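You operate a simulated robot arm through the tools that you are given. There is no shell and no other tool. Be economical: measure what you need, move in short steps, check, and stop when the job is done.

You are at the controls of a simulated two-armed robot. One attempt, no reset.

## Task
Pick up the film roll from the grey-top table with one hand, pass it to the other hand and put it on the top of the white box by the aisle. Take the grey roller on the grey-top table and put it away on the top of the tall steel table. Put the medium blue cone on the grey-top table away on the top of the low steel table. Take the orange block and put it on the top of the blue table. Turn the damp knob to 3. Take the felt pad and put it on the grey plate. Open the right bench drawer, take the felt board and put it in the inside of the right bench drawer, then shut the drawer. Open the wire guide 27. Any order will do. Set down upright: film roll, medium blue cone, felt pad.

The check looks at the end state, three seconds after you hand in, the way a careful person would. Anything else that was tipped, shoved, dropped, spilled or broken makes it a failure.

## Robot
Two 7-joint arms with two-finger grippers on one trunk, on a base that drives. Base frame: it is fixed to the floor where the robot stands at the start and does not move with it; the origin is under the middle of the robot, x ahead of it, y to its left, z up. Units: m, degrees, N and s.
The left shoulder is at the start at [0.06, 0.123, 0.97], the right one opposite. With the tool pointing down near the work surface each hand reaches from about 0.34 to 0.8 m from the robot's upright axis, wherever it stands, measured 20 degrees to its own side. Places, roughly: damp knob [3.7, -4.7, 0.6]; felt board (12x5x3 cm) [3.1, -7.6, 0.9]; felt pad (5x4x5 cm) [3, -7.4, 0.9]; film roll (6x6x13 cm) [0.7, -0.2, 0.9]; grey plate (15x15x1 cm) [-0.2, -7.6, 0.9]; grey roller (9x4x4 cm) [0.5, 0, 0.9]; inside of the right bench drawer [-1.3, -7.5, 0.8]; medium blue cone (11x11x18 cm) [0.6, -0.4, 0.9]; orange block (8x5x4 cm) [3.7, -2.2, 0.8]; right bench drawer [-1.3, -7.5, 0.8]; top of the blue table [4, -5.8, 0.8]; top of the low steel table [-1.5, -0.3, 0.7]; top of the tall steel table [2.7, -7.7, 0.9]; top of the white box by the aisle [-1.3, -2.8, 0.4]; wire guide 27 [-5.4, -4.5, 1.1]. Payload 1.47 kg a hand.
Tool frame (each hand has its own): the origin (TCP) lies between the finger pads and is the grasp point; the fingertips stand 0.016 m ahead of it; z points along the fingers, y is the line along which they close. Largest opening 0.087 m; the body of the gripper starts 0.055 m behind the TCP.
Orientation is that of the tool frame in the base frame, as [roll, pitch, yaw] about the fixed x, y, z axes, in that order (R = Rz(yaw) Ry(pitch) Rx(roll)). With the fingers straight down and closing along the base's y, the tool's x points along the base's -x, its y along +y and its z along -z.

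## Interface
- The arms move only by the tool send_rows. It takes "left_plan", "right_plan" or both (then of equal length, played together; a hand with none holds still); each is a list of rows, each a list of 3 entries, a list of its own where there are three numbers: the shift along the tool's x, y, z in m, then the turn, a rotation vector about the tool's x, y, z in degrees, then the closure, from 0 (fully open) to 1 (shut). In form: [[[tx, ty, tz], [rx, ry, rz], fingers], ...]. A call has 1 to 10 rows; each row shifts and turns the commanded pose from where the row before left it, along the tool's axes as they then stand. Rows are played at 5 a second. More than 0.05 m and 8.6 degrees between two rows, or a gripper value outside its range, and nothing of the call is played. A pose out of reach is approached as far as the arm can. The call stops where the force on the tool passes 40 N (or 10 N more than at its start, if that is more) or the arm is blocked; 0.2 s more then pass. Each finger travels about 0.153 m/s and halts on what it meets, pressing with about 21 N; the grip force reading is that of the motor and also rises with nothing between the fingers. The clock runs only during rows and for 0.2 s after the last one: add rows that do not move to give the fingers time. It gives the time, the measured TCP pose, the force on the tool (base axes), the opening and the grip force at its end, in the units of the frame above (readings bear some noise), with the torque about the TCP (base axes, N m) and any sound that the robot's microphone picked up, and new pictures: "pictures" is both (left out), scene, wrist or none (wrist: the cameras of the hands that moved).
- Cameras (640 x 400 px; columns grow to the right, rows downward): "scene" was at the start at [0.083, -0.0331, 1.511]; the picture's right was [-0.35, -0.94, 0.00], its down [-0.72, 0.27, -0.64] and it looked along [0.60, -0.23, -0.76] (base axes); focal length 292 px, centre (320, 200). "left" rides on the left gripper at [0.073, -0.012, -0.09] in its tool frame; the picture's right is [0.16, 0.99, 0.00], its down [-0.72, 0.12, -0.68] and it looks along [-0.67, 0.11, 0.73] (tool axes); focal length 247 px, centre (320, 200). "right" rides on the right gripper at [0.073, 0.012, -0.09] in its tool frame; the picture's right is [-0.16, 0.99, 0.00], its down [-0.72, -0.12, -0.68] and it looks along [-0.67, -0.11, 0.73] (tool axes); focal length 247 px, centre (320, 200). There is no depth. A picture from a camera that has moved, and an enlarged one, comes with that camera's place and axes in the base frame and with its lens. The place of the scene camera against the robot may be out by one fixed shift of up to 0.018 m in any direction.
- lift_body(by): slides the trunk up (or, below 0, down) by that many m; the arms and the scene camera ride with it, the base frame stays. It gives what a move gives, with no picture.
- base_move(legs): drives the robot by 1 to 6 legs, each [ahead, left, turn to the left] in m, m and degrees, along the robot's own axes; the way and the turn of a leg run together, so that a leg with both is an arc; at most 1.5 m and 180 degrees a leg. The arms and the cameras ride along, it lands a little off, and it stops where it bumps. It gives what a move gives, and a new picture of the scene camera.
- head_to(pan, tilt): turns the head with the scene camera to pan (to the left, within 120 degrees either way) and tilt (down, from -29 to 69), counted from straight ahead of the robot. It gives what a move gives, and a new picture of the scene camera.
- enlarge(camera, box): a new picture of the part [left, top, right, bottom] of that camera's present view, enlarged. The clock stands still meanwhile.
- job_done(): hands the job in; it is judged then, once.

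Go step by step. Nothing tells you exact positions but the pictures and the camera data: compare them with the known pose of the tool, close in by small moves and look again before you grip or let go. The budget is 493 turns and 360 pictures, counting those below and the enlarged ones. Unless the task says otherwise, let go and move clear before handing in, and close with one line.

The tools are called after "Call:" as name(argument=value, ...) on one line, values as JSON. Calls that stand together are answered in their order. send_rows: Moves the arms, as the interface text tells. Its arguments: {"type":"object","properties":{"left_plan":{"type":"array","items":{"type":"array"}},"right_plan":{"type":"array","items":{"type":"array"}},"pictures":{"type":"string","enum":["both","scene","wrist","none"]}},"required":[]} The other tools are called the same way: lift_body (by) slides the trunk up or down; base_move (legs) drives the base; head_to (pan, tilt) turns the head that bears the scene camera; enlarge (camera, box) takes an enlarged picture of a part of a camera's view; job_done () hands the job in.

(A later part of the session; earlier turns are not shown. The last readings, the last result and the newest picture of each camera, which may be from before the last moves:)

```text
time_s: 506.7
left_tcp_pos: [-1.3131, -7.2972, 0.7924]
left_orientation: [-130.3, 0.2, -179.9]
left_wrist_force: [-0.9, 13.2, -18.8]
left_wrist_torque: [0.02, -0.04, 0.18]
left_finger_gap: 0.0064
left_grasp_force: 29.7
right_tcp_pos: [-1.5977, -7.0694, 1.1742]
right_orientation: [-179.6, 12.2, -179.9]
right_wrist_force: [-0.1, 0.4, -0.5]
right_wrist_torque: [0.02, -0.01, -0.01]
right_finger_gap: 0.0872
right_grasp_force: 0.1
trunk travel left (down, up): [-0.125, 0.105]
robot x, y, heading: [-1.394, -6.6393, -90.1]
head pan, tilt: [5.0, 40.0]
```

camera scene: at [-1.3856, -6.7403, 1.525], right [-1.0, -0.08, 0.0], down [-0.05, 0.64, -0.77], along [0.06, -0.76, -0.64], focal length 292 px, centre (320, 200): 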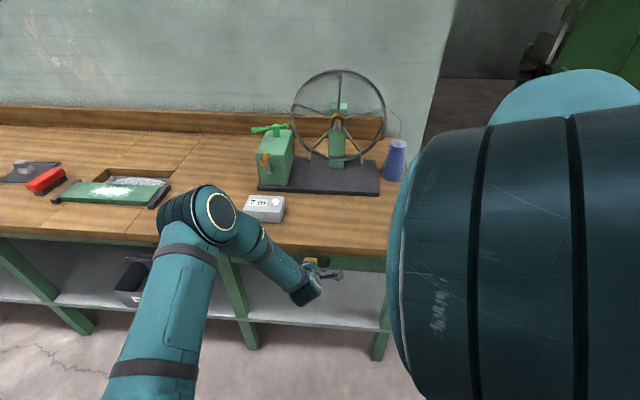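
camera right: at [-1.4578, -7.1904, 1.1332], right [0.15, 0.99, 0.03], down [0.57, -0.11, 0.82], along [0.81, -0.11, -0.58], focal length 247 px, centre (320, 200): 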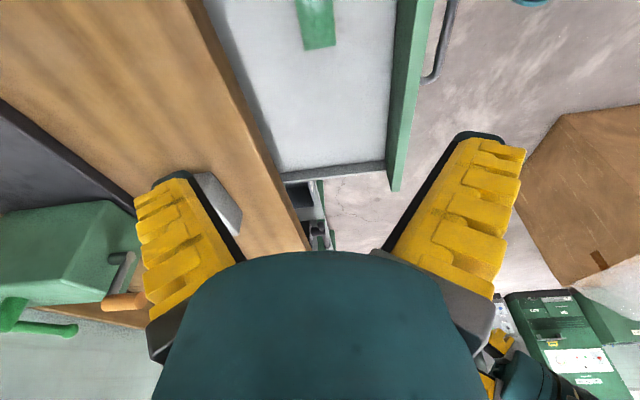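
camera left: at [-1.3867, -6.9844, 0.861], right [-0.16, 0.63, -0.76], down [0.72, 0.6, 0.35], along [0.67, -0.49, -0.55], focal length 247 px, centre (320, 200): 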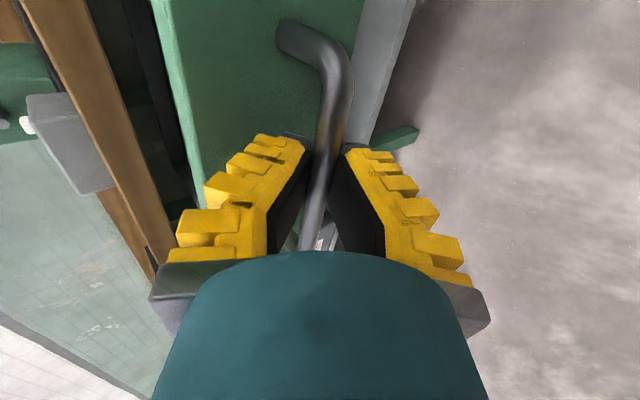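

Drawer hits its stop: closed. Releasing and withdrawing.

Call:
send_rows(left_plan=[[[0, 0, 0], [0, 0, 0], 0.85], [[0, 0, 0], [0, 0, 0], 0.68], [[0, 0, 0], [0, 0, 0], 0.66], [[0, 0, -0.03], [0, 0, 0], 0.66], [[0, 0, -0.04], [0, 0, 0], 0.66], [[0, 0, -0.04], [0, 0, 0], 0.5], [[0, -0.015, -0.04], [0, 0, 0], 0.3]], pictures="both")

```text
time_s: 507.7
left_tcp_pos: [-1.3142, -7.2796, 0.8105]
left_orientation: [-130.1, 0.3, -179.7]
left_wrist_force: [-1.2, -12.0, -21.6]
left_wrist_torque: [0.95, 0.07, -0.07]
left_finger_gap: 0.0307
left_grasp_force: 0.0
right_tcp_pos: [-1.598, -7.0715, 1.1735]
right_orientation: [-179.8, 12.1, -179.9]
right_wrist_force: [-0.2, 1.0, 0.1]
right_wrist_torque: [-0.01, -0.05, -0.02]
right_finger_gap: 0.0871
right_grasp_force: 0.0
trunk travel left (down, up): [-0.125, 0.105]
robot x, y, heading: [-1.3901, -6.6402, -90.5]
head pan, tilt: [5.0, 40.0]
stopped in row 5 (left hand): the force on the tool passed its limit at 56 N (the readings are from after the stop); the commanded pose is now the measured one
camera scene: at [-1.3861, -6.7436, 1.5247], right [-1.0, -0.08, 0.0], down [-0.05, 0.64, -0.76], along [0.06, -0.76, -0.64], focal length 292 px, centre (320, 200)
camera left: at [-1.3871, -7.2206, 0.8752], right [-0.16, 0.64, -0.76], down [0.72, 0.6, 0.35], along [0.68, -0.49, -0.55], focal length 247 px, centre (320, 200)
```

scene: 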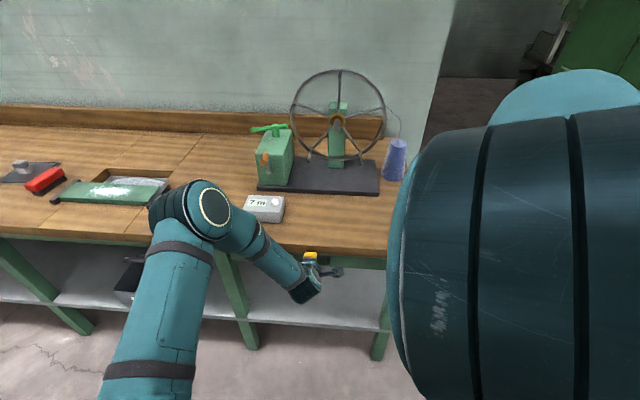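
left: 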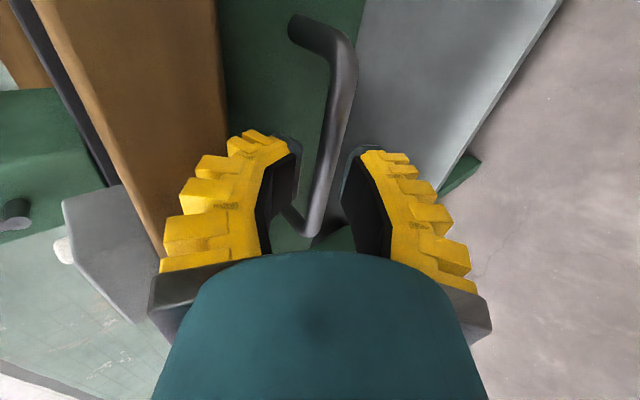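

Call:
send_rows(left_plan=[[[0, 0.007, 0], [0, 0, 0], 0.66], [[0, 0.001, -0.015], [0, 0, 0], 0.66], [[0, 0.001, -0.03], [0, 0, 0], 0.66], [[0, 0, -0.04], [0, 0, 0], 0.66], [[0, 0, -0.04], [0, 0, 0], 0.66]], pictures="wrist")

```text
time_s: 508.9
left_tcp_pos: [-1.3155, -7.1761, 0.8883]
left_orientation: [-129.6, 0.4, -179.6]
left_wrist_force: [0.8, 0.3, 0.5]
left_wrist_torque: [-0.06, -0.04, -0.01]
left_finger_gap: 0.0358
left_grasp_force: 4.0
right_tcp_pos: [-1.5982, -7.0688, 1.1753]
right_orientation: [-179.6, 12.2, -179.9]
right_wrist_force: [0.0, 0.6, 1.6]
right_wrist_torque: [-0.01, -0.01, -0.01]
right_finger_gap: 0.0868
right_grasp_force: 0.1
trunk travel left (down, up): [-0.125, 0.105]
robot x, y, heading: [-1.3944, -6.6436, -90.5]
head pan, tilt: [5.0, 40.0]
camera left: at [-1.3887, -7.1165, 0.9506], right [-0.16, 0.63, -0.76], down [0.72, 0.6, 0.35], along [0.68, -0.49, -0.55], focal length 247 px, centre (320, 200)
```

left: 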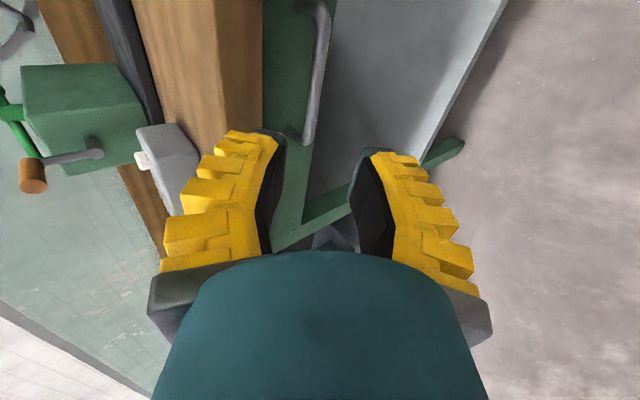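

Call:
send_rows(left_plan=[[[-0.036, -0.0175, -0.0237], [0, 0, 0], 0.5], [[-0.036, -0.0175, -0.0237], [0, 0, 0], 0.3], [[-0.036, -0.0175, -0.0237], [0, 0, 0], 0], [[-0.036, -0.0175, -0.0237], [0, 0, 0], 0], [[-0.036, -0.0175, -0.0237], [0, 0, 0], 0], [[0, -0.0175, -0.0237], [-8, 0, 0], 0], [[0, 0, 0], [-8, 0, 0], 0], [[0, 0, 0], [-8, 0, 0], 0], [[0, 0, 0], [-8, 0, 0], 0], [[0, 0, 0], [-8, 0, 0], 0]], pictures="none")

Call:
base_move(legs=[[-0.4, 0, 0.5]])

Call:
enlarge(camera="scene", box=[180, 140, 460, 320])

```text
time_s: 511.1
left_tcp_pos: [-1.1299, -7.1325, 1.0566]
left_orientation: [-162.7, 1.8, -178.6]
left_wrist_force: [-0.5, -0.2, -0.6]
left_wrist_torque: [0.0, 0.01, -0.02]
left_finger_gap: 0.0868
left_grasp_force: 0.2
left hand out of reach, approached as far as the arm can: row 7, 8
right_tcp_pos: [-1.5983, -7.0703, 1.1752]
right_orientation: [-179.7, 12.2, -179.9]
right_wrist_force: [0.3, -0.3, 0.2]
right_wrist_torque: [-0.03, 0.0, 0.0]
right_finger_gap: 0.0871
right_grasp_force: 0.1
trunk travel left (down, up): [-0.125, 0.105]
robot x, y, heading: [-1.3936, -6.637, -90.1]
head pan, tilt: [5.0, 40.0]
```

```text
time_s: 513.6
left_tcp_pos: [-1.126, -6.7262, 1.058]
left_orientation: [-162.6, 1.7, -178.1]
left_wrist_force: [0.5, 0.5, 0.2]
left_wrist_torque: [0.0, 0.0, -0.01]
left_finger_gap: 0.087
left_grasp_force: 0.0
right_tcp_pos: [-1.5941, -6.6672, 1.1743]
right_orientation: [-179.6, 12.2, -179.4]
right_wrist_force: [-0.1, 0.5, -0.3]
right_wrist_torque: [-0.02, 0.0, 0.0]
right_finger_gap: 0.087
right_grasp_force: 0.0
trunk travel left (down, up): [-0.125, 0.105]
robot x, y, heading: [-1.3996, -6.2342, -90.0]
head pan, tilt: [5.0, 40.0]
camera scene: at [-1.385, -6.3356, 1.525], right [-1.0, -0.09, 0.0], down [-0.06, 0.64, -0.77], along [0.07, -0.76, -0.64], focal length 292 px, centre (320, 200)
```

scene: 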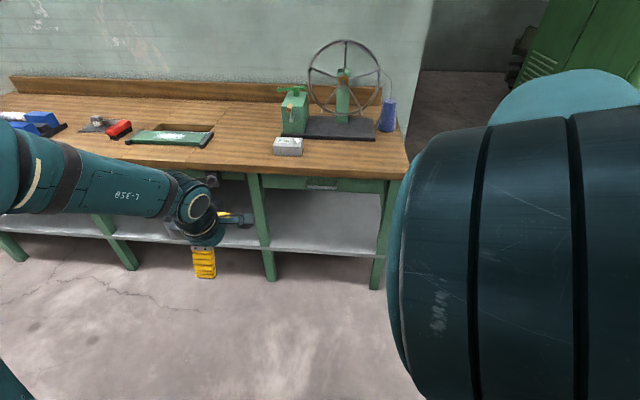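

```text
2.22 times, centred on (320, 230) of scene
camera zoom: at [-1.385, -6.3356, 1.525], right [-1.0, -0.09, 0.0], down [-0.06, 0.64, -0.77], along [0.07, -0.76, -0.64], focal length 648 px, centre (320, 133)
```

zoom: 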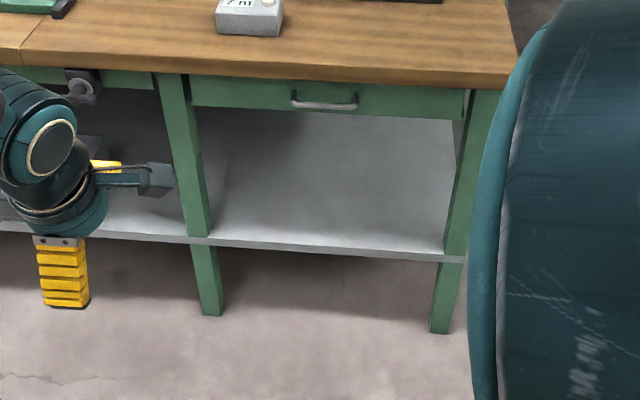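

Drawer is closed. Now toward wire guide 27: turning around and driving to the aisle.

Call:
base_move(legs=[[0, 0.2, 0], [0, 0, -90], [0, 0, -90]])

Call:
head_to(pan=20, tilt=25)

```text
time_s: 523.6
left_tcp_pos: [-1.4659, -5.7456, 1.0572]
left_orientation: [-162.6, 1.7, 2.1]
left_wrist_force: [0.1, -0.6, 0.5]
left_wrist_torque: [0.01, 0.02, 0.02]
left_finger_gap: 0.0868
left_grasp_force: 0.0
right_tcp_pos: [-0.9974, -5.8039, 1.1736]
right_orientation: [-179.6, 12.2, 0.8]
right_wrist_force: [-1.4, -0.8, 0.4]
right_wrist_torque: [0.03, 0.0, -0.01]
right_finger_gap: 0.0874
right_grasp_force: 0.1
trunk travel left (down, up): [-0.125, 0.105]
robot x, y, heading: [-1.1972, -6.2379, 90.6]
head pan, tilt: [5.0, 40.0]
camera scene: at [-1.2032, -6.1464, 1.5249], right [1.0, 0.09, 0.0], down [0.06, -0.64, -0.77], along [-0.07, 0.76, -0.64], focal length 292 px, centre (320, 200)
```

scene: 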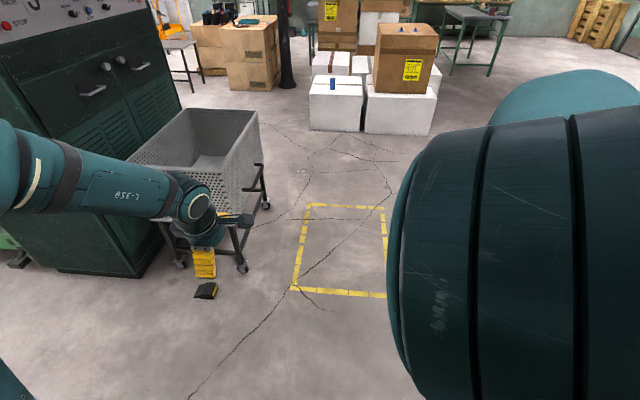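

```text
time_s: 524.4
left_tcp_pos: [-1.4659, -5.7461, 1.056]
left_orientation: [-162.7, 1.8, 2.2]
left_wrist_force: [-0.2, -0.4, -0.1]
left_wrist_torque: [0.0, -0.01, 0.01]
left_finger_gap: 0.087
left_grasp_force: 0.0
right_tcp_pos: [-0.9974, -5.804, 1.1742]
right_orientation: [-179.7, 12.1, 0.8]
right_wrist_force: [-0.3, 0.2, 0.2]
right_wrist_torque: [0.03, 0.0, 0.03]
right_finger_gap: 0.0871
right_grasp_force: 0.1
trunk travel left (down, up): [-0.125, 0.105]
robot x, y, heading: [-1.1951, -6.2352, 90.2]
head pan, tilt: [20.0, 25.0]
camera scene: at [-1.2274, -6.1447, 1.5482], right [0.94, 0.35, 0.0], down [0.15, -0.4, -0.91], along [-0.32, 0.85, -0.42], focal length 292 px, centre (320, 200)
```

scene: 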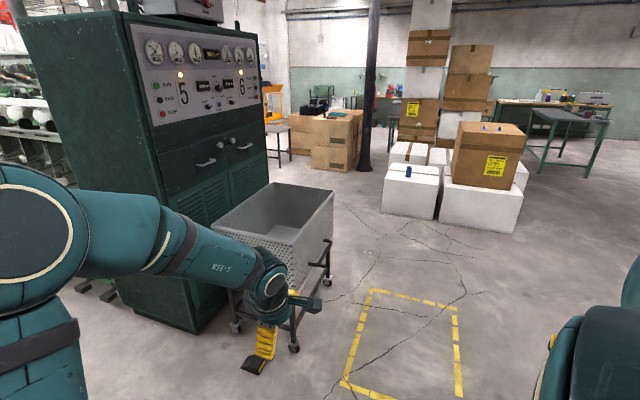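

Call:
base_move(legs=[[0, -0.35, 0], [1.3, 0, 0], [1.28, 0, 0], [0, 0, 90]])

Call:
head_to(pan=10, tilt=15)

```text
time_s: 544.1
left_tcp_pos: [-1.3554, -3.9102, 1.0584]
left_orientation: [-162.6, 1.7, 92.4]
left_wrist_force: [-1.4, 0.4, -1.1]
left_wrist_torque: [-0.04, 0.02, 0.01]
left_finger_gap: 0.0871
left_grasp_force: 0.0
right_tcp_pos: [-1.2997, -3.4398, 1.1751]
right_orientation: [-179.7, 12.1, 91.1]
right_wrist_force: [0.2, -0.1, 0.3]
right_wrist_torque: [-0.01, -0.01, -0.01]
right_finger_gap: 0.0869
right_grasp_force: 0.0
trunk travel left (down, up): [-0.125, 0.105]
robot x, y, heading: [-0.8656, -3.6383, -179.3]
head pan, tilt: [20.0, 25.0]
camera scene: at [-0.963, -3.6761, 1.5483], right [-0.35, 0.94, 0.0], down [0.4, 0.15, -0.91], along [-0.85, -0.32, -0.42], focal length 292 px, centre (320, 200)
```

scene: 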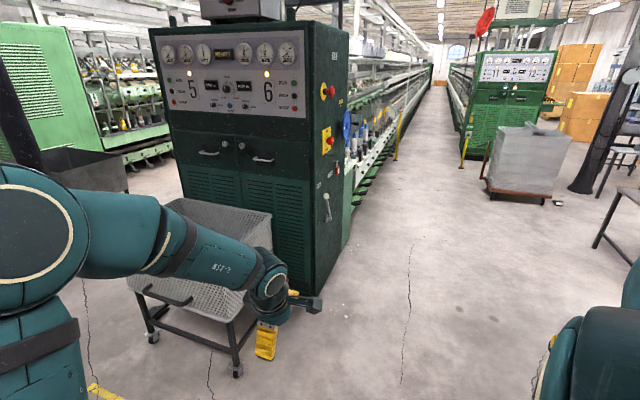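

```text
time_s: 544.8
left_tcp_pos: [-1.3574, -3.9086, 1.0573]
left_orientation: [-162.6, 1.8, 92.3]
left_wrist_force: [-0.3, -0.1, 0.6]
left_wrist_torque: [0.01, 0.04, -0.01]
left_finger_gap: 0.0869
left_grasp_force: 0.0
right_tcp_pos: [-1.3007, -3.4395, 1.1747]
right_orientation: [-179.7, 12.2, 91.0]
right_wrist_force: [-0.3, -0.4, 0.2]
right_wrist_torque: [0.01, -0.01, 0.0]
right_finger_gap: 0.087
right_grasp_force: 0.1
trunk travel left (down, up): [-0.125, 0.105]
robot x, y, heading: [-0.8659, -3.6355, -179.5]
head pan, tilt: [10.0, 15.0]
camera scene: at [-0.9687, -3.6608, 1.5644], right [-0.18, 0.98, 0.0], down [0.25, 0.05, -0.97], along [-0.95, -0.18, -0.26], focal length 292 px, centre (320, 200)
```

scene: 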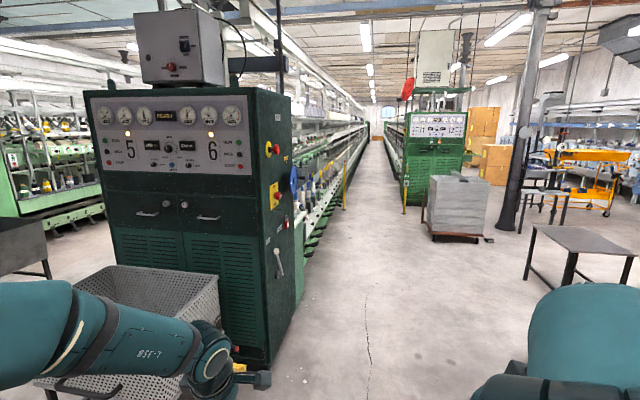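

Call:
base_move(legs=[[1.3, 0, -0.5], [1.3, 0, 0], [1.2, 0, 0]])

Call:
head_to(pan=60, tilt=20)

```text
time_s: 563.2
left_tcp_pos: [-5.1689, -3.8518, 1.0581]
left_orientation: [-162.7, 1.7, 91.4]
left_wrist_force: [-0.3, 0.4, 0.3]
left_wrist_torque: [0.01, 0.01, 0.0]
left_finger_gap: 0.0872
left_grasp_force: 0.1
right_tcp_pos: [-5.1053, -3.3839, 1.1741]
right_orientation: [-179.7, 12.2, 90.1]
right_wrist_force: [0.0, 0.5, -0.2]
right_wrist_torque: [-0.01, -0.01, -0.01]
right_finger_gap: 0.0871
right_grasp_force: 0.1
trunk travel left (down, up): [-0.125, 0.105]
robot x, y, heading: [-4.676, -3.5879, 179.6]
head pan, tilt: [10.0, 15.0]
camera scene: at [-4.7777, -3.6098, 1.5645], right [-0.17, 0.99, 0.0], down [0.26, 0.04, -0.97], along [-0.95, -0.16, -0.26], focal length 292 px, centre (320, 200)
```

scene: 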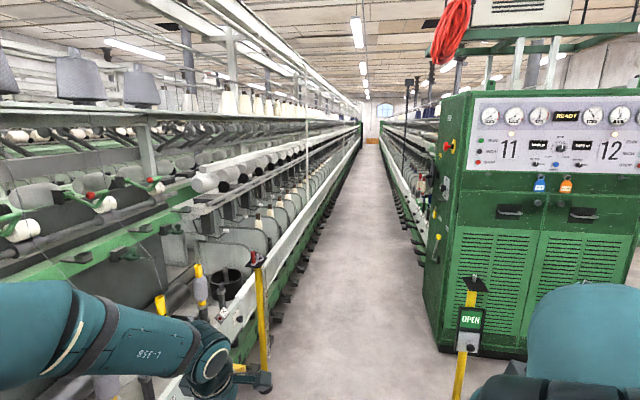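

```text
time_s: 564.4
left_tcp_pos: [-5.1683, -3.8526, 1.0569]
left_orientation: [-162.6, 1.7, 91.4]
left_wrist_force: [-1.1, -1.4, 0.8]
left_wrist_torque: [-0.01, 0.02, 0.01]
left_finger_gap: 0.0869
left_grasp_force: 0.1
right_tcp_pos: [-5.1057, -3.3837, 1.1748]
right_orientation: [-179.7, 12.1, 90.0]
right_wrist_force: [0.0, 0.3, 0.1]
right_wrist_torque: [0.0, 0.0, 0.0]
right_finger_gap: 0.087
right_grasp_force: 0.1
trunk travel left (down, up): [-0.125, 0.105]
robot x, y, heading: [-4.6754, -3.5872, 179.9]
head pan, tilt: [60.0, 20.0]
camera scene: at [-4.7322, -3.6744, 1.5563], right [-0.86, 0.5, 0.0], down [0.17, 0.3, -0.94], along [-0.47, -0.81, -0.34], focal length 292 px, centre (320, 200)
```

scene: 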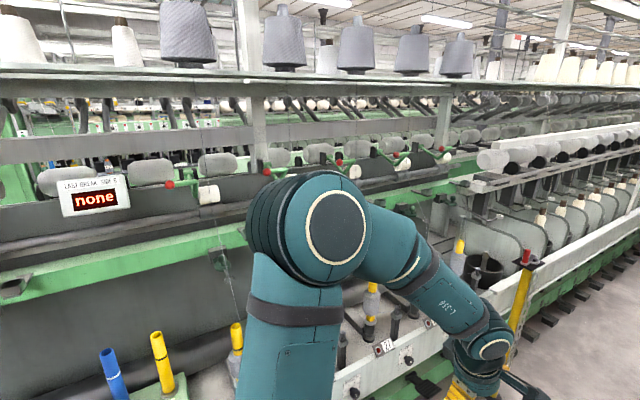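

Call:
base_move(legs=[[0.55, -0.2, 0], [0, 0, 90]])

Call:
head_to(pan=0, tilt=28)

```text
time_s: 571.5
left_tcp_pos: [-4.9453, -3.8822, 1.0564]
left_orientation: [-162.7, 1.7, -177.7]
left_wrist_force: [0.2, 0.4, -0.2]
left_wrist_torque: [0.0, 0.0, 0.0]
left_finger_gap: 0.087
left_grasp_force: 0.0
right_tcp_pos: [-5.4139, -3.8254, 1.1738]
right_orientation: [-179.7, 12.1, -179.2]
right_wrist_force: [-0.5, -0.1, -0.1]
right_wrist_torque: [-0.01, 0.0, 0.01]
right_finger_gap: 0.087
right_grasp_force: 0.1
trunk travel left (down, up): [-0.125, 0.105]
robot x, y, heading: [-5.2156, -3.3928, -89.6]
head pan, tilt: [60.0, 20.0]
camera scene: at [-5.1342, -3.4543, 1.5563], right [-0.49, -0.87, 0.0], down [-0.3, 0.17, -0.94], along [0.82, -0.46, -0.34], focal length 292 px, centre (320, 200)
```

scene: 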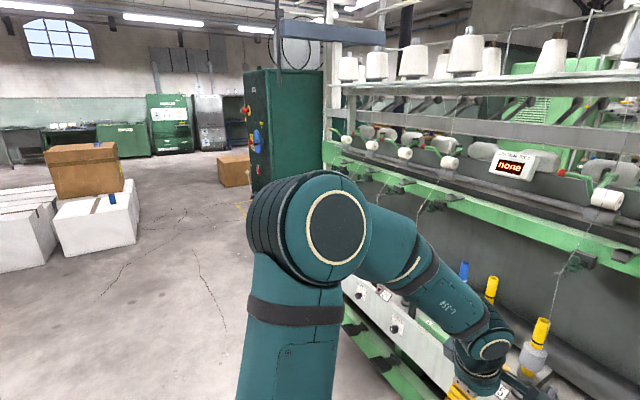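

```text
time_s: 572.8
left_tcp_pos: [-4.9459, -3.881, 1.0565]
left_orientation: [-162.6, 1.8, -177.8]
left_wrist_force: [-0.2, 0.0, 0.6]
left_wrist_torque: [0.0, 0.0, -0.02]
left_finger_gap: 0.0869
left_grasp_force: 0.0
right_tcp_pos: [-5.4142, -3.8252, 1.1756]
right_orientation: [-179.7, 12.2, -179.1]
right_wrist_force: [0.2, -0.3, 0.8]
right_wrist_torque: [0.0, -0.04, 0.02]
right_finger_gap: 0.0873
right_grasp_force: 0.0
trunk travel left (down, up): [-0.125, 0.105]
robot x, y, heading: [-5.215, -3.3923, -89.6]
head pan, tilt: [0.0, 28.0]
camera scene: at [-5.2145, -3.4997, 1.5435], right [-1.0, -0.01, 0.0], down [0.0, 0.47, -0.88], along [0.01, -0.88, -0.47], focal length 292 px, centre (320, 200)
```

scene: 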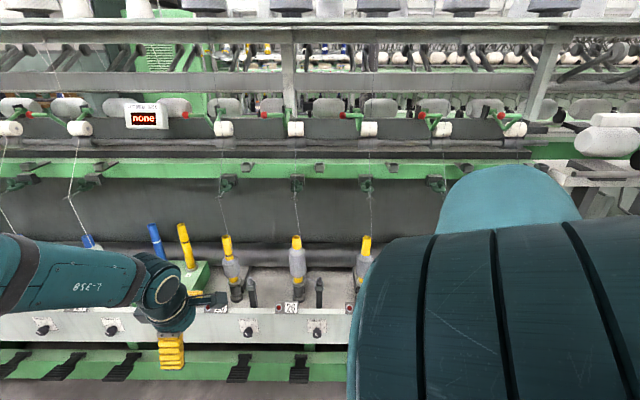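

Call:
enlarge(camera="scene", box=[260, 140, 480, 320])

Call:
enlarge(camera="scene", box=[320, 150, 410, 220])

```text
2.22 times, centred on (370, 230) of scene
camera zoom: at [-5.2145, -3.4997, 1.5435], right [-1.0, -0.01, 0.0], down [0.0, 0.47, -0.88], along [0.01, -0.88, -0.47], focal length 648 px, centre (209, 133)
```

zoom: 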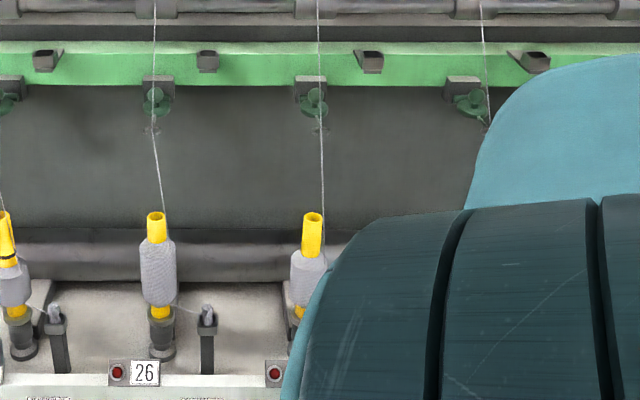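

```text
5.71 times, centred on (365, 185) of scene
camera zoom: at [-5.2145, -3.4997, 1.5435], right [-1.0, -0.01, 0.0], down [0.0, 0.47, -0.88], along [0.01, -0.88, -0.47], focal length 1666 px, centre (63, 286)
```

zoom: 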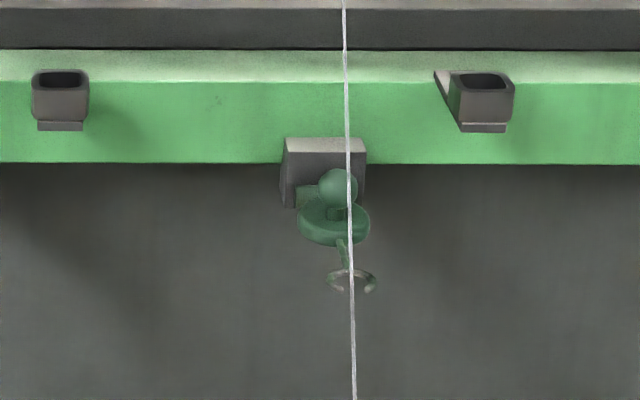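

Call:
enlarge(camera="scene", box=[190, 150, 320, 230])

Call:
enlarge(camera="scene", box=[395, 150, 500, 220])

Call:
enlarge(camera="scene", box=[0, 150, 130, 230])

```text
4.92 times, centred on (255, 190) of scene
camera zoom: at [-5.2145, -3.4997, 1.5435], right [-1.0, -0.01, 0.0], down [0.0, 0.47, -0.88], along [0.01, -0.88, -0.47], focal length 1435 px, centre (640, 249)
```

zoom: 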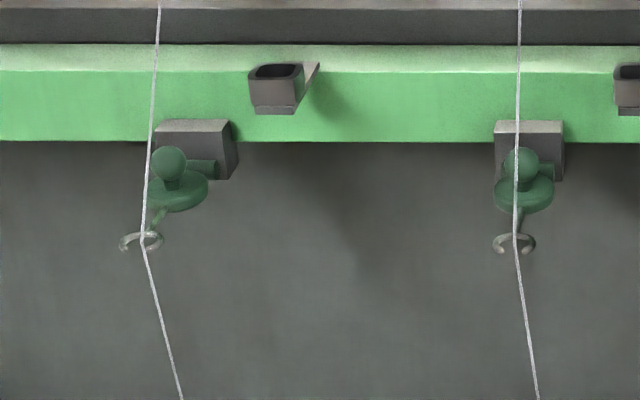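

```text
5.71 times, centred on (448, 185) of scene
camera zoom: at [-5.2145, -3.4997, 1.5435], right [-1.0, -0.01, 0.0], down [0.0, 0.47, -0.88], along [0.01, -0.88, -0.47], focal length 1666 px, centre (-409, 286)
```

zoom: 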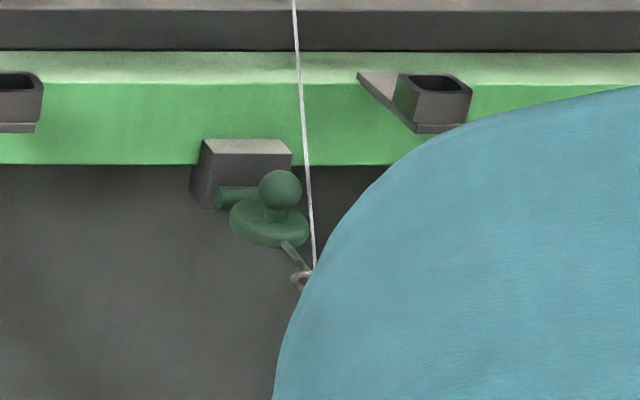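

```text
4.92 times, centred on (65, 190) of scene
camera zoom: at [-5.2145, -3.4997, 1.5435], right [-1.0, -0.01, 0.0], down [0.0, 0.47, -0.88], along [0.01, -0.88, -0.47], focal length 1435 px, centre (1575, 249)
```

zoom: 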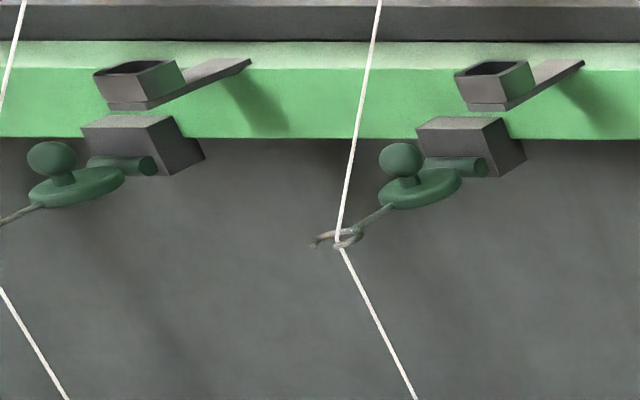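

Guide 27 has a hinge pin, a disc with a ball knob, and a wire eye with the thread running through. I'll grip the ball sideways with the right hand (fingers straddling the thread) and swing it up. First orienting the right hand.

Call:
send_rows(right_plan=[[[0, 0, 0], [0, 6, 0], 0], [[0, 0, 0], [0, 6, 0], 0], [[0, 0, 0], [0, 0, 8.6], 0], [[0, 0, 0], [0, 0, 8.6], 0], [[0, 0, 0], [0, 0, 8.6], 0], [[0, 0, 0], [0, 0, 8.6], 0], [[0, 0, 0], [0, 0, 8.6], 0], [[0, 0, 0], [0, 0, 8.6], 0], [[0, 0, 0], [0, 0, 8.6], 0], [[0, 0, 0], [0, 0, 8.6], 0]], pictures="none")

Call:
send_rows(right_plan=[[[0, 0, 0], [0, 0, 8.6], 0], [[0, 0, 0], [0, 0, 8.6], 0], [[0, 0, 0], [0, 0, 4], 0], [[0, 0, 0], [0, -8.5, 0], 0], [[0, 0, 0], [0, -8.5, 0], 0], [[0, 0, 0], [0, -8.5, 0], 0], [[0, 0, 0], [0, -8.5, 0], 0], [[0, 0, 0], [0, -8.5, 0], 0]], pictures="both")

```text
time_s: 575.0
left_tcp_pos: [-4.9451, -3.881, 1.0568]
left_orientation: [-162.6, 1.7, -177.7]
left_wrist_force: [0.4, 1.4, 0.4]
left_wrist_torque: [0.0, 0.0, 0.0]
left_finger_gap: 0.0868
left_grasp_force: 0.1
right_tcp_pos: [-5.4143, -3.8245, 1.1755]
right_orientation: [179.9, 0.3, 111.8]
right_wrist_force: [0.6, -0.5, 0.4]
right_wrist_torque: [0.0, -0.02, -0.01]
right_finger_gap: 0.0869
right_grasp_force: 0.1
trunk travel left (down, up): [-0.125, 0.105]
robot x, y, heading: [-5.2189, -3.3931, -89.5]
head pan, tilt: [0.0, 28.0]
```

```text
time_s: 576.8
left_tcp_pos: [-4.9456, -3.882, 1.0571]
left_orientation: [-162.6, 1.8, -177.8]
left_wrist_force: [-0.7, -0.3, -0.4]
left_wrist_torque: [-0.01, 0.0, -0.01]
left_finger_gap: 0.0871
left_grasp_force: 0.1
right_tcp_pos: [-5.4157, -3.825, 1.1742]
right_orientation: [-180.0, 43.0, 90.7]
right_wrist_force: [0.0, -0.2, -0.7]
right_wrist_torque: [-0.04, -0.01, -0.02]
right_finger_gap: 0.087
right_grasp_force: 0.1
trunk travel left (down, up): [-0.125, 0.105]
robot x, y, heading: [-5.2163, -3.3894, -89.5]
head pan, tilt: [0.0, 28.0]
camera scene: at [-5.215, -3.4989, 1.5435], right [-1.0, -0.01, 0.0], down [0.0, 0.47, -0.88], along [0.01, -0.88, -0.47], focal length 292 px, centre (320, 200)
camera right: at [-5.4053, -3.7089, 1.1916], right [0.99, -0.1, 0.11], down [-0.12, -0.07, 0.99], along [-0.09, -0.99, -0.08], focal length 247 px, centre (320, 200)
```

scene: 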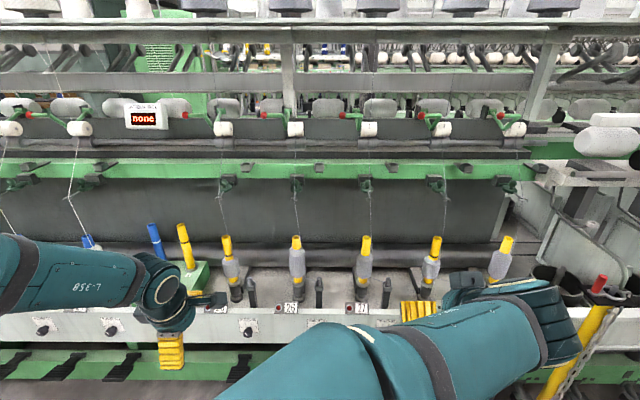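
right: 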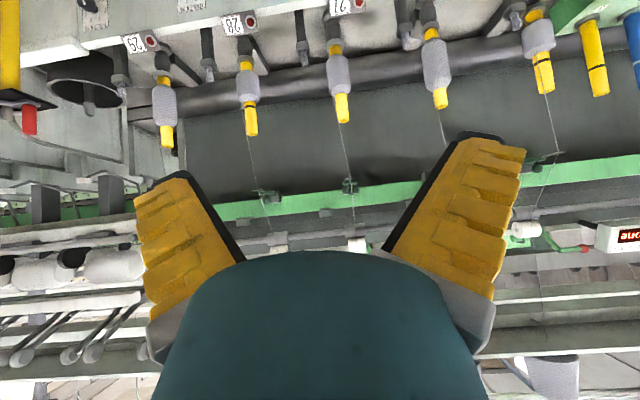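

Call:
base_move(legs=[[0.38, 0, -0.4]])

Call:
enlarge(camera="right", box=[200, 60, 440, 260])

```text
time_s: 579.2
left_tcp_pos: [-4.9498, -4.2599, 1.0563]
left_orientation: [-162.8, 1.7, -178.3]
left_wrist_force: [1.5, -0.2, 0.6]
left_wrist_torque: [0.0, 0.01, -0.04]
left_finger_gap: 0.0869
left_grasp_force: 0.2
right_tcp_pos: [-5.4172, -4.2013, 1.1757]
right_orientation: [180.0, 42.9, 90.2]
right_wrist_force: [0.5, -0.3, -0.5]
right_wrist_torque: [0.0, 0.0, 0.04]
right_finger_gap: 0.0873
right_grasp_force: 0.1
trunk travel left (down, up): [-0.125, 0.105]
robot x, y, heading: [-5.2137, -3.7672, -90.1]
head pan, tilt: [0.0, 28.0]
camera scene: at [-5.2143, -3.8764, 1.5434], right [-1.0, 0.0, 0.0], down [0.0, 0.47, -0.88], along [0.0, -0.88, -0.47], focal length 292 px, centre (320, 200)
```

scene: 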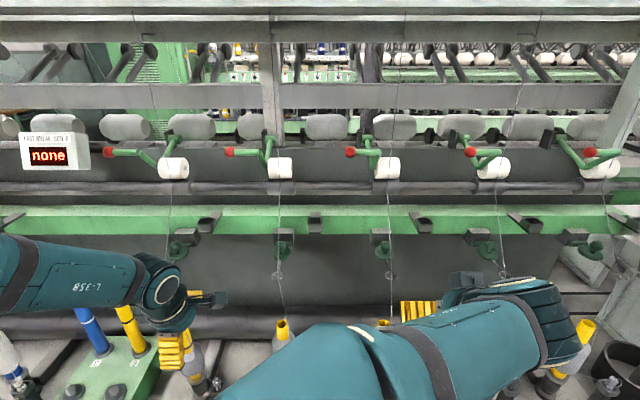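

```text
2.00 times, centred on (320, 160) of right
camera zoom: at [-5.4069, -4.0839, 1.1913], right [0.99, -0.11, 0.11], down [-0.12, -0.07, 0.99], along [-0.1, -0.99, -0.08], focal length 494 px, centre (320, 280)
```

zoom: 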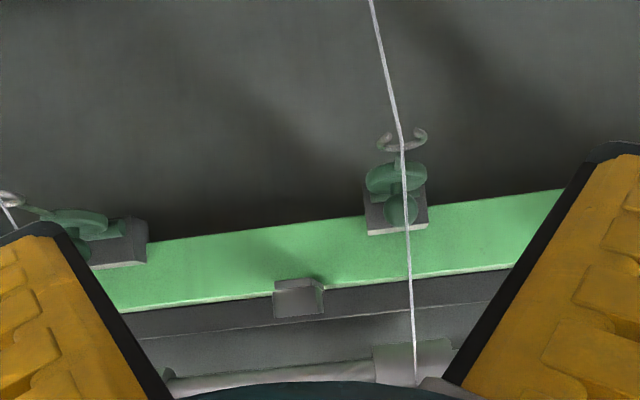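

Call:
enlarge(camera="scene", box=[340, 200, 430, 290])

Call:
send_rows(left_plan=[[[0, 0.04, -0.01], [0, 0, 0], 0], [[0, 0.04, -0.01], [0, 0, 0], 0], [[0, 0.04, -0.01], [0, 0, 0], 0]], pictures="none")

```text
4.44 times, centred on (385, 245) of scene
camera zoom: at [-5.2143, -3.8764, 1.5434], right [-1.0, 0.0, 0.0], down [0.0, 0.47, -0.88], along [0.0, -0.88, -0.47], focal length 1296 px, centre (31, 0)
```

zoom: 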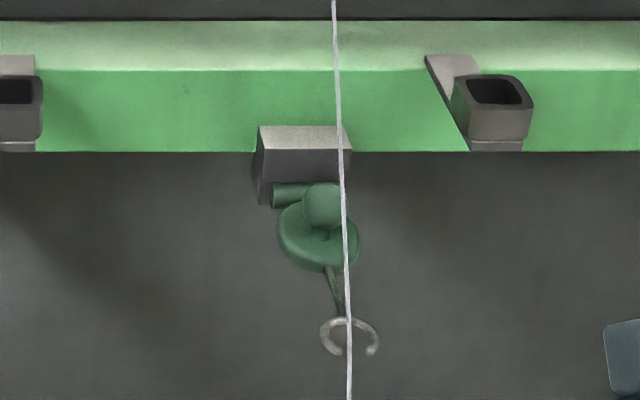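

```text
time_s: 580.0
left_tcp_pos: [-4.9517, -4.1366, 1.0507]
left_orientation: [-162.6, 1.8, -178.5]
left_wrist_force: [-0.6, 0.0, -0.3]
left_wrist_torque: [-0.01, 0.0, 0.02]
left_finger_gap: 0.0872
left_grasp_force: 0.1
right_tcp_pos: [-5.4185, -4.1976, 1.1754]
right_orientation: [179.9, 42.9, 90.1]
right_wrist_force: [0.1, -0.2, 0.1]
right_wrist_torque: [0.0, -0.01, -0.02]
right_finger_gap: 0.0874
right_grasp_force: 0.1
trunk travel left (down, up): [-0.125, 0.105]
robot x, y, heading: [-5.2137, -3.7672, -90.2]
head pan, tilt: [0.0, 28.0]
```

Call:
send_rows(right_plan=[[[-0.0293, 0.0083, 0.029], [0, 0, 0], 0], [[-0.0293, 0.0083, 0.029], [0, 0, 0], 0], [[-0.0293, 0.0083, 0.029], [0, 0, 0], 0], [[-0.0293, 0.0083, 0.029], [0, 0, 0], 0], [[-0.0293, 0.0083, 0.029], [0, 0, 0], 0]], pictures="both")

```text
time_s: 581.2
left_tcp_pos: [-4.9509, -4.139, 1.05]
left_orientation: [-162.7, 1.7, -178.4]
left_wrist_force: [-0.9, 0.6, 0.6]
left_wrist_torque: [-0.01, 0.01, 0.0]
left_finger_gap: 0.087
left_grasp_force: 0.1
right_tcp_pos: [-5.3778, -4.4071, 1.1677]
right_orientation: [179.9, 42.8, 89.9]
right_wrist_force: [0.3, -0.4, 0.0]
right_wrist_torque: [0.02, 0.03, 0.0]
right_finger_gap: 0.0872
right_grasp_force: 0.0
trunk travel left (down, up): [-0.125, 0.105]
robot x, y, heading: [-5.2161, -3.7708, -89.9]
head pan, tilt: [0.0, 28.0]
camera scene: at [-5.2142, -3.877, 1.5433], right [-1.0, 0.0, 0.0], down [0.0, 0.47, -0.88], along [0.0, -0.88, -0.47], focal length 292 px, centre (320, 200)
camera right: at [-5.3663, -4.292, 1.1839], right [0.99, -0.11, 0.11], down [-0.12, -0.07, 0.99], along [-0.11, -0.99, -0.08], focal length 247 px, centre (320, 200)
```

scene: 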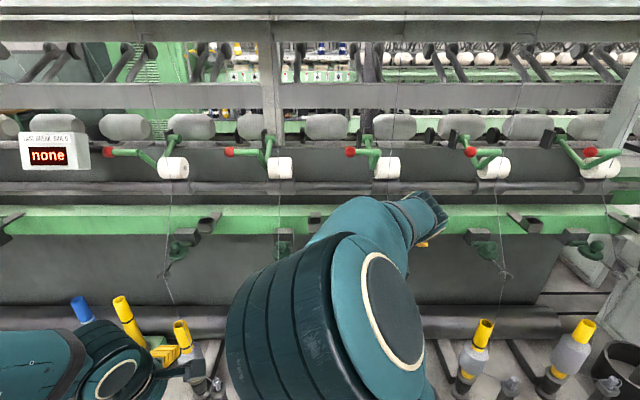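
right: 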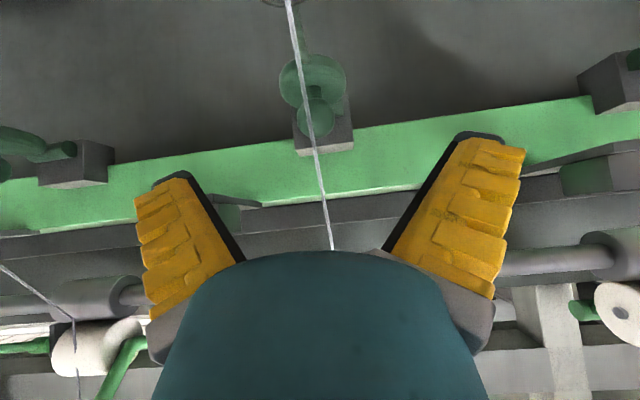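

Call:
send_rows(right_plan=[[[0, -0.002, 0.034], [0, 0, 0], 0], [[0, 0, 0.032], [0, 0, 0], 0]], pictures="wrist")

```text
time_s: 581.8
left_tcp_pos: [-4.951, -4.1387, 1.0503]
left_orientation: [-162.6, 1.7, -178.4]
left_wrist_force: [-0.2, 0.0, 0.1]
left_wrist_torque: [0.0, 0.01, 0.0]
left_finger_gap: 0.0869
left_grasp_force: 0.1
right_tcp_pos: [-5.3788, -4.4512, 1.12]
right_orientation: [180.0, 43.0, 90.2]
right_wrist_force: [0.8, 0.4, 1.5]
right_wrist_torque: [-0.01, -0.01, 0.02]
right_finger_gap: 0.0868
right_grasp_force: 0.0
trunk travel left (down, up): [-0.125, 0.105]
robot x, y, heading: [-5.2133, -3.7707, -90.2]
head pan, tilt: [0.0, 28.0]
camera right: at [-5.3679, -4.3348, 1.136], right [0.99, -0.11, 0.11], down [-0.12, -0.07, 0.99], along [-0.1, -0.99, -0.08], focal length 247 px, centre (320, 200)
```

right: 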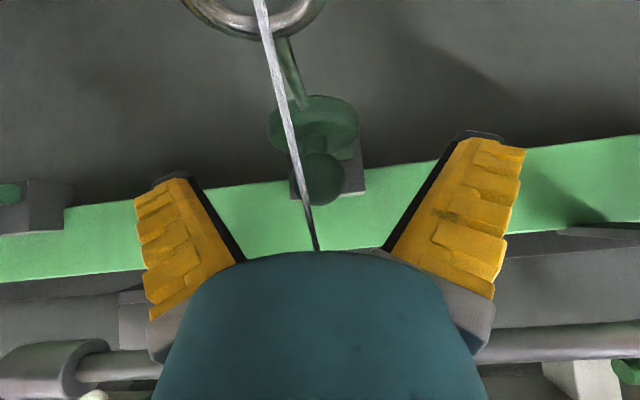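

Ball is at the grasp point. Closing on it.

Call:
send_rows(right_plan=[[[0.002, 0, 0.002], [0, 0, 0], 0.3], [[0, 0, 0], [0, 0, 0], 0.6], [[0, 0, 0], [0, 0, 0], 0.85], [[0, 0, 0], [0, 0, 0], 0.85]], pictures="wrist")

```text
time_s: 582.8
left_tcp_pos: [-4.9529, -4.1385, 1.0508]
left_orientation: [-162.6, 1.8, -178.4]
left_wrist_force: [0.2, 0.4, -0.7]
left_wrist_torque: [-0.05, -0.01, 0.0]
left_finger_gap: 0.0869
left_grasp_force: 0.1
right_tcp_pos: [-5.3796, -4.4492, 1.1174]
right_orientation: [179.9, 42.9, 90.2]
right_wrist_force: [-4.7, -7.0, 2.9]
right_wrist_torque: [-0.25, 0.01, -0.03]
right_finger_gap: 0.0174
right_grasp_force: 29.8
trunk travel left (down, up): [-0.125, 0.105]
robot x, y, heading: [-5.216, -3.7708, -90.2]
head pan, tilt: [0.0, 28.0]
camera right: at [-5.3684, -4.3353, 1.1333], right [0.99, -0.11, 0.11], down [-0.12, -0.07, 0.99], along [-0.11, -0.99, -0.08], focal length 247 px, centre (320, 200)
```

right: 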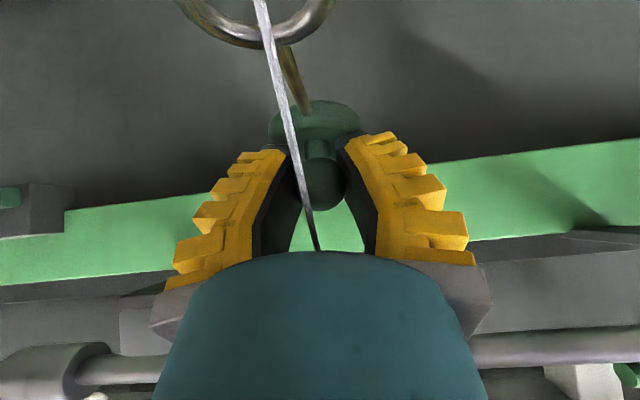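

Gripped the ball. Trying a small upward swing.

Call:
send_rows(right_plan=[[[-0.0096, 0, -0.003], [0, 0, 0], 0.9], [[-0.0096, 0, -0.003], [0, 0, 0], 0.9]], pictures="wrist")

```text
time_s: 583.4
left_tcp_pos: [-4.953, -4.1391, 1.0519]
left_orientation: [-162.7, 1.8, -178.4]
left_wrist_force: [0.6, 0.3, -0.2]
left_wrist_torque: [0.02, 0.02, 0.0]
left_finger_gap: 0.087
left_grasp_force: 0.1
right_tcp_pos: [-5.3792, -4.4616, 1.1307]
right_orientation: [179.9, 42.5, 90.0]
right_wrist_force: [-7.2, -0.5, -24.1]
right_wrist_torque: [0.76, -0.01, 0.03]
right_finger_gap: 0.0169
right_grasp_force: 29.7
trunk travel left (down, up): [-0.125, 0.105]
robot x, y, heading: [-5.2129, -3.7723, -90.0]
head pan, tilt: [0.0, 28.0]
camera right: at [-5.3684, -4.346, 1.1477], right [0.99, -0.11, 0.11], down [-0.12, -0.07, 0.99], along [-0.11, -0.99, -0.09], focal length 247 px, centre (320, 200)
```

right: 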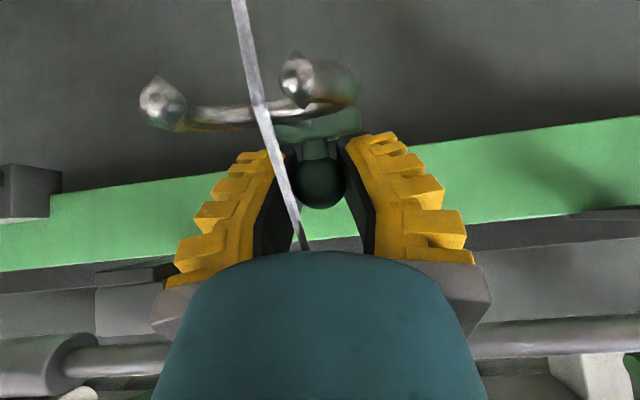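

It swings up. Continuing along the arc while rotating the hand with it.

Call:
send_rows(right_plan=[[[-0.009, 0, 0.001], [0, 6, 0], 0.9], [[-0.009, 0, 0.001], [0, 6, 0], 0.9]], pictures="wrist")

```text
time_s: 584.0
left_tcp_pos: [-4.9532, -4.1396, 1.0499]
left_orientation: [-162.7, 1.8, -178.5]
left_wrist_force: [0.6, 0.0, -0.5]
left_wrist_torque: [-0.01, -0.01, -0.01]
left_finger_gap: 0.0868
left_grasp_force: 0.1
right_tcp_pos: [-5.379, -4.4751, 1.1407]
right_orientation: [179.8, 30.5, 90.0]
right_wrist_force: [-11.9, 1.8, -23.6]
right_wrist_torque: [0.56, -0.03, -0.02]
right_finger_gap: 0.0156
right_grasp_force: 29.6
trunk travel left (down, up): [-0.125, 0.105]
robot x, y, heading: [-5.2135, -3.7688, -90.2]
head pan, tilt: [0.0, 28.0]
camera right: at [-5.3681, -4.366, 1.1824], right [0.99, -0.14, 0.08], down [-0.12, -0.28, 0.95], along [-0.11, -0.95, -0.29], focal length 247 px, centre (320, 200)
```

right: 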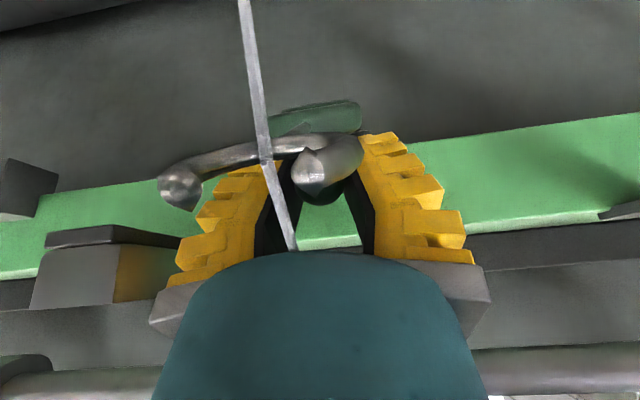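

Call:
enlarge(camera="scene", box=[300, 120, 500, 300])

```text
2.22 times, centred on (400, 210) of scene
camera zoom: at [-5.2167, -3.8778, 1.5432], right [-1.0, 0.0, 0.0], down [0.0, 0.47, -0.88], along [0.0, -0.88, -0.47], focal length 648 px, centre (142, 178)
```

zoom: 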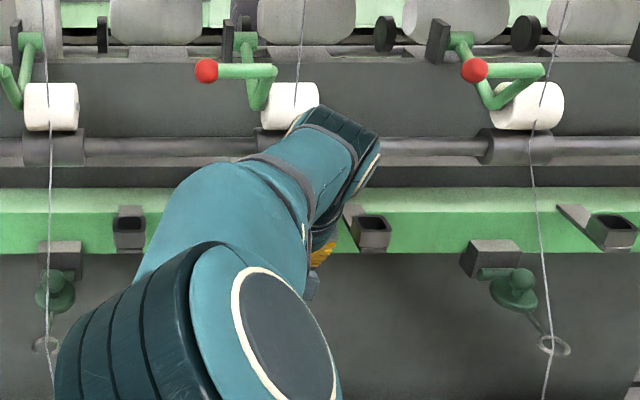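

The box on the hand gets near the rollers above, so I'll rotate the hand back to a flatter angle and continue the arc.

Call:
send_rows(right_plan=[[[0, 0, 0], [0, -6, 0], 0.9], [[0, 0, 0], [0, -6, 0], 0.9]], pictures="wrist")

```text
time_s: 584.6
left_tcp_pos: [-4.9525, -4.1355, 1.052]
left_orientation: [-162.5, 1.8, -178.4]
left_wrist_force: [0.0, 0.5, -0.1]
left_wrist_torque: [0.03, 0.01, 0.0]
left_finger_gap: 0.0868
left_grasp_force: 0.1
right_tcp_pos: [-5.3791, -4.4744, 1.1487]
right_orientation: [179.9, 43.2, 90.0]
right_wrist_force: [-12.5, 9.9, 3.2]
right_wrist_torque: [0.53, 0.01, -0.02]
right_finger_gap: 0.0194
right_grasp_force: 30.5
trunk travel left (down, up): [-0.125, 0.105]
robot x, y, heading: [-5.2177, -3.7693, -90.0]
head pan, tilt: [0.0, 28.0]
camera right: at [-5.3681, -4.3585, 1.1632], right [0.99, -0.11, 0.11], down [-0.12, -0.06, 0.99], along [-0.11, -0.99, -0.07], focal length 247 px, centre (320, 200)
```

right: 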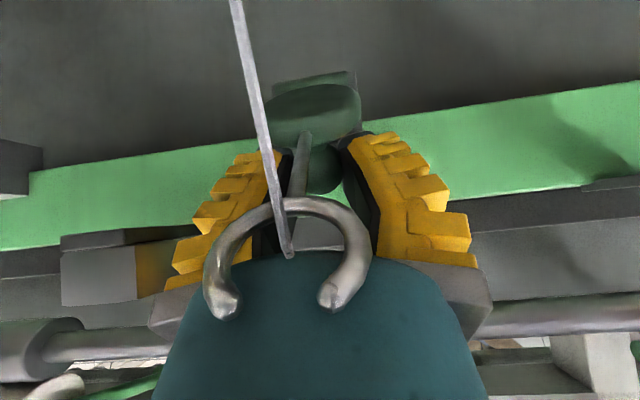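

The guide is up about 45–50°. I'll let go and see whether it stays.

Call:
send_rows(right_plan=[[[-0.006, 0, 0.005], [0, 0, 0], 0.9], [[0, 0, 0], [0, 0, 0], 0.5], [[0, 0, 0], [0, 0, 0], 0.1], [[0, 0, 0], [0, 0, 0], 0.1], [[0, 0, -0.02], [0, 0, 0], 0.1], [[0, 0, -0.03], [0, 0, 0], 0.1], [[0, 0, -0.03], [0, 0, 0], 0.1]], pictures="wrist")

```text
time_s: 586.2
left_tcp_pos: [-4.952, -4.137, 1.0509]
left_orientation: [-162.6, 1.7, -178.4]
left_wrist_force: [0.7, 0.8, 0.3]
left_wrist_torque: [0.01, 0.02, 0.03]
left_finger_gap: 0.0869
left_grasp_force: 0.2
right_tcp_pos: [-5.3762, -4.427, 1.2042]
right_orientation: [179.9, 42.9, 90.1]
right_wrist_force: [-0.9, -0.2, -0.4]
right_wrist_torque: [-0.01, 0.01, 0.01]
right_finger_gap: 0.0803
right_grasp_force: 1.9
trunk travel left (down, up): [-0.125, 0.105]
robot x, y, heading: [-5.2113, -3.7722, -90.1]
head pan, tilt: [0.0, 28.0]
camera right: at [-5.3654, -4.3106, 1.2208], right [0.99, -0.11, 0.11], down [-0.12, -0.07, 0.99], along [-0.1, -0.99, -0.08], focal length 247 px, centre (320, 200)
```

right: 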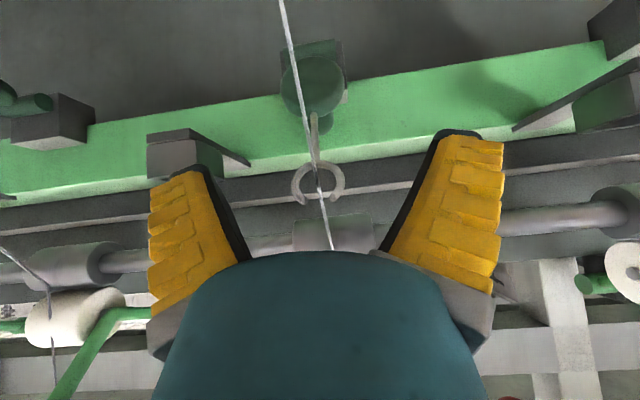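

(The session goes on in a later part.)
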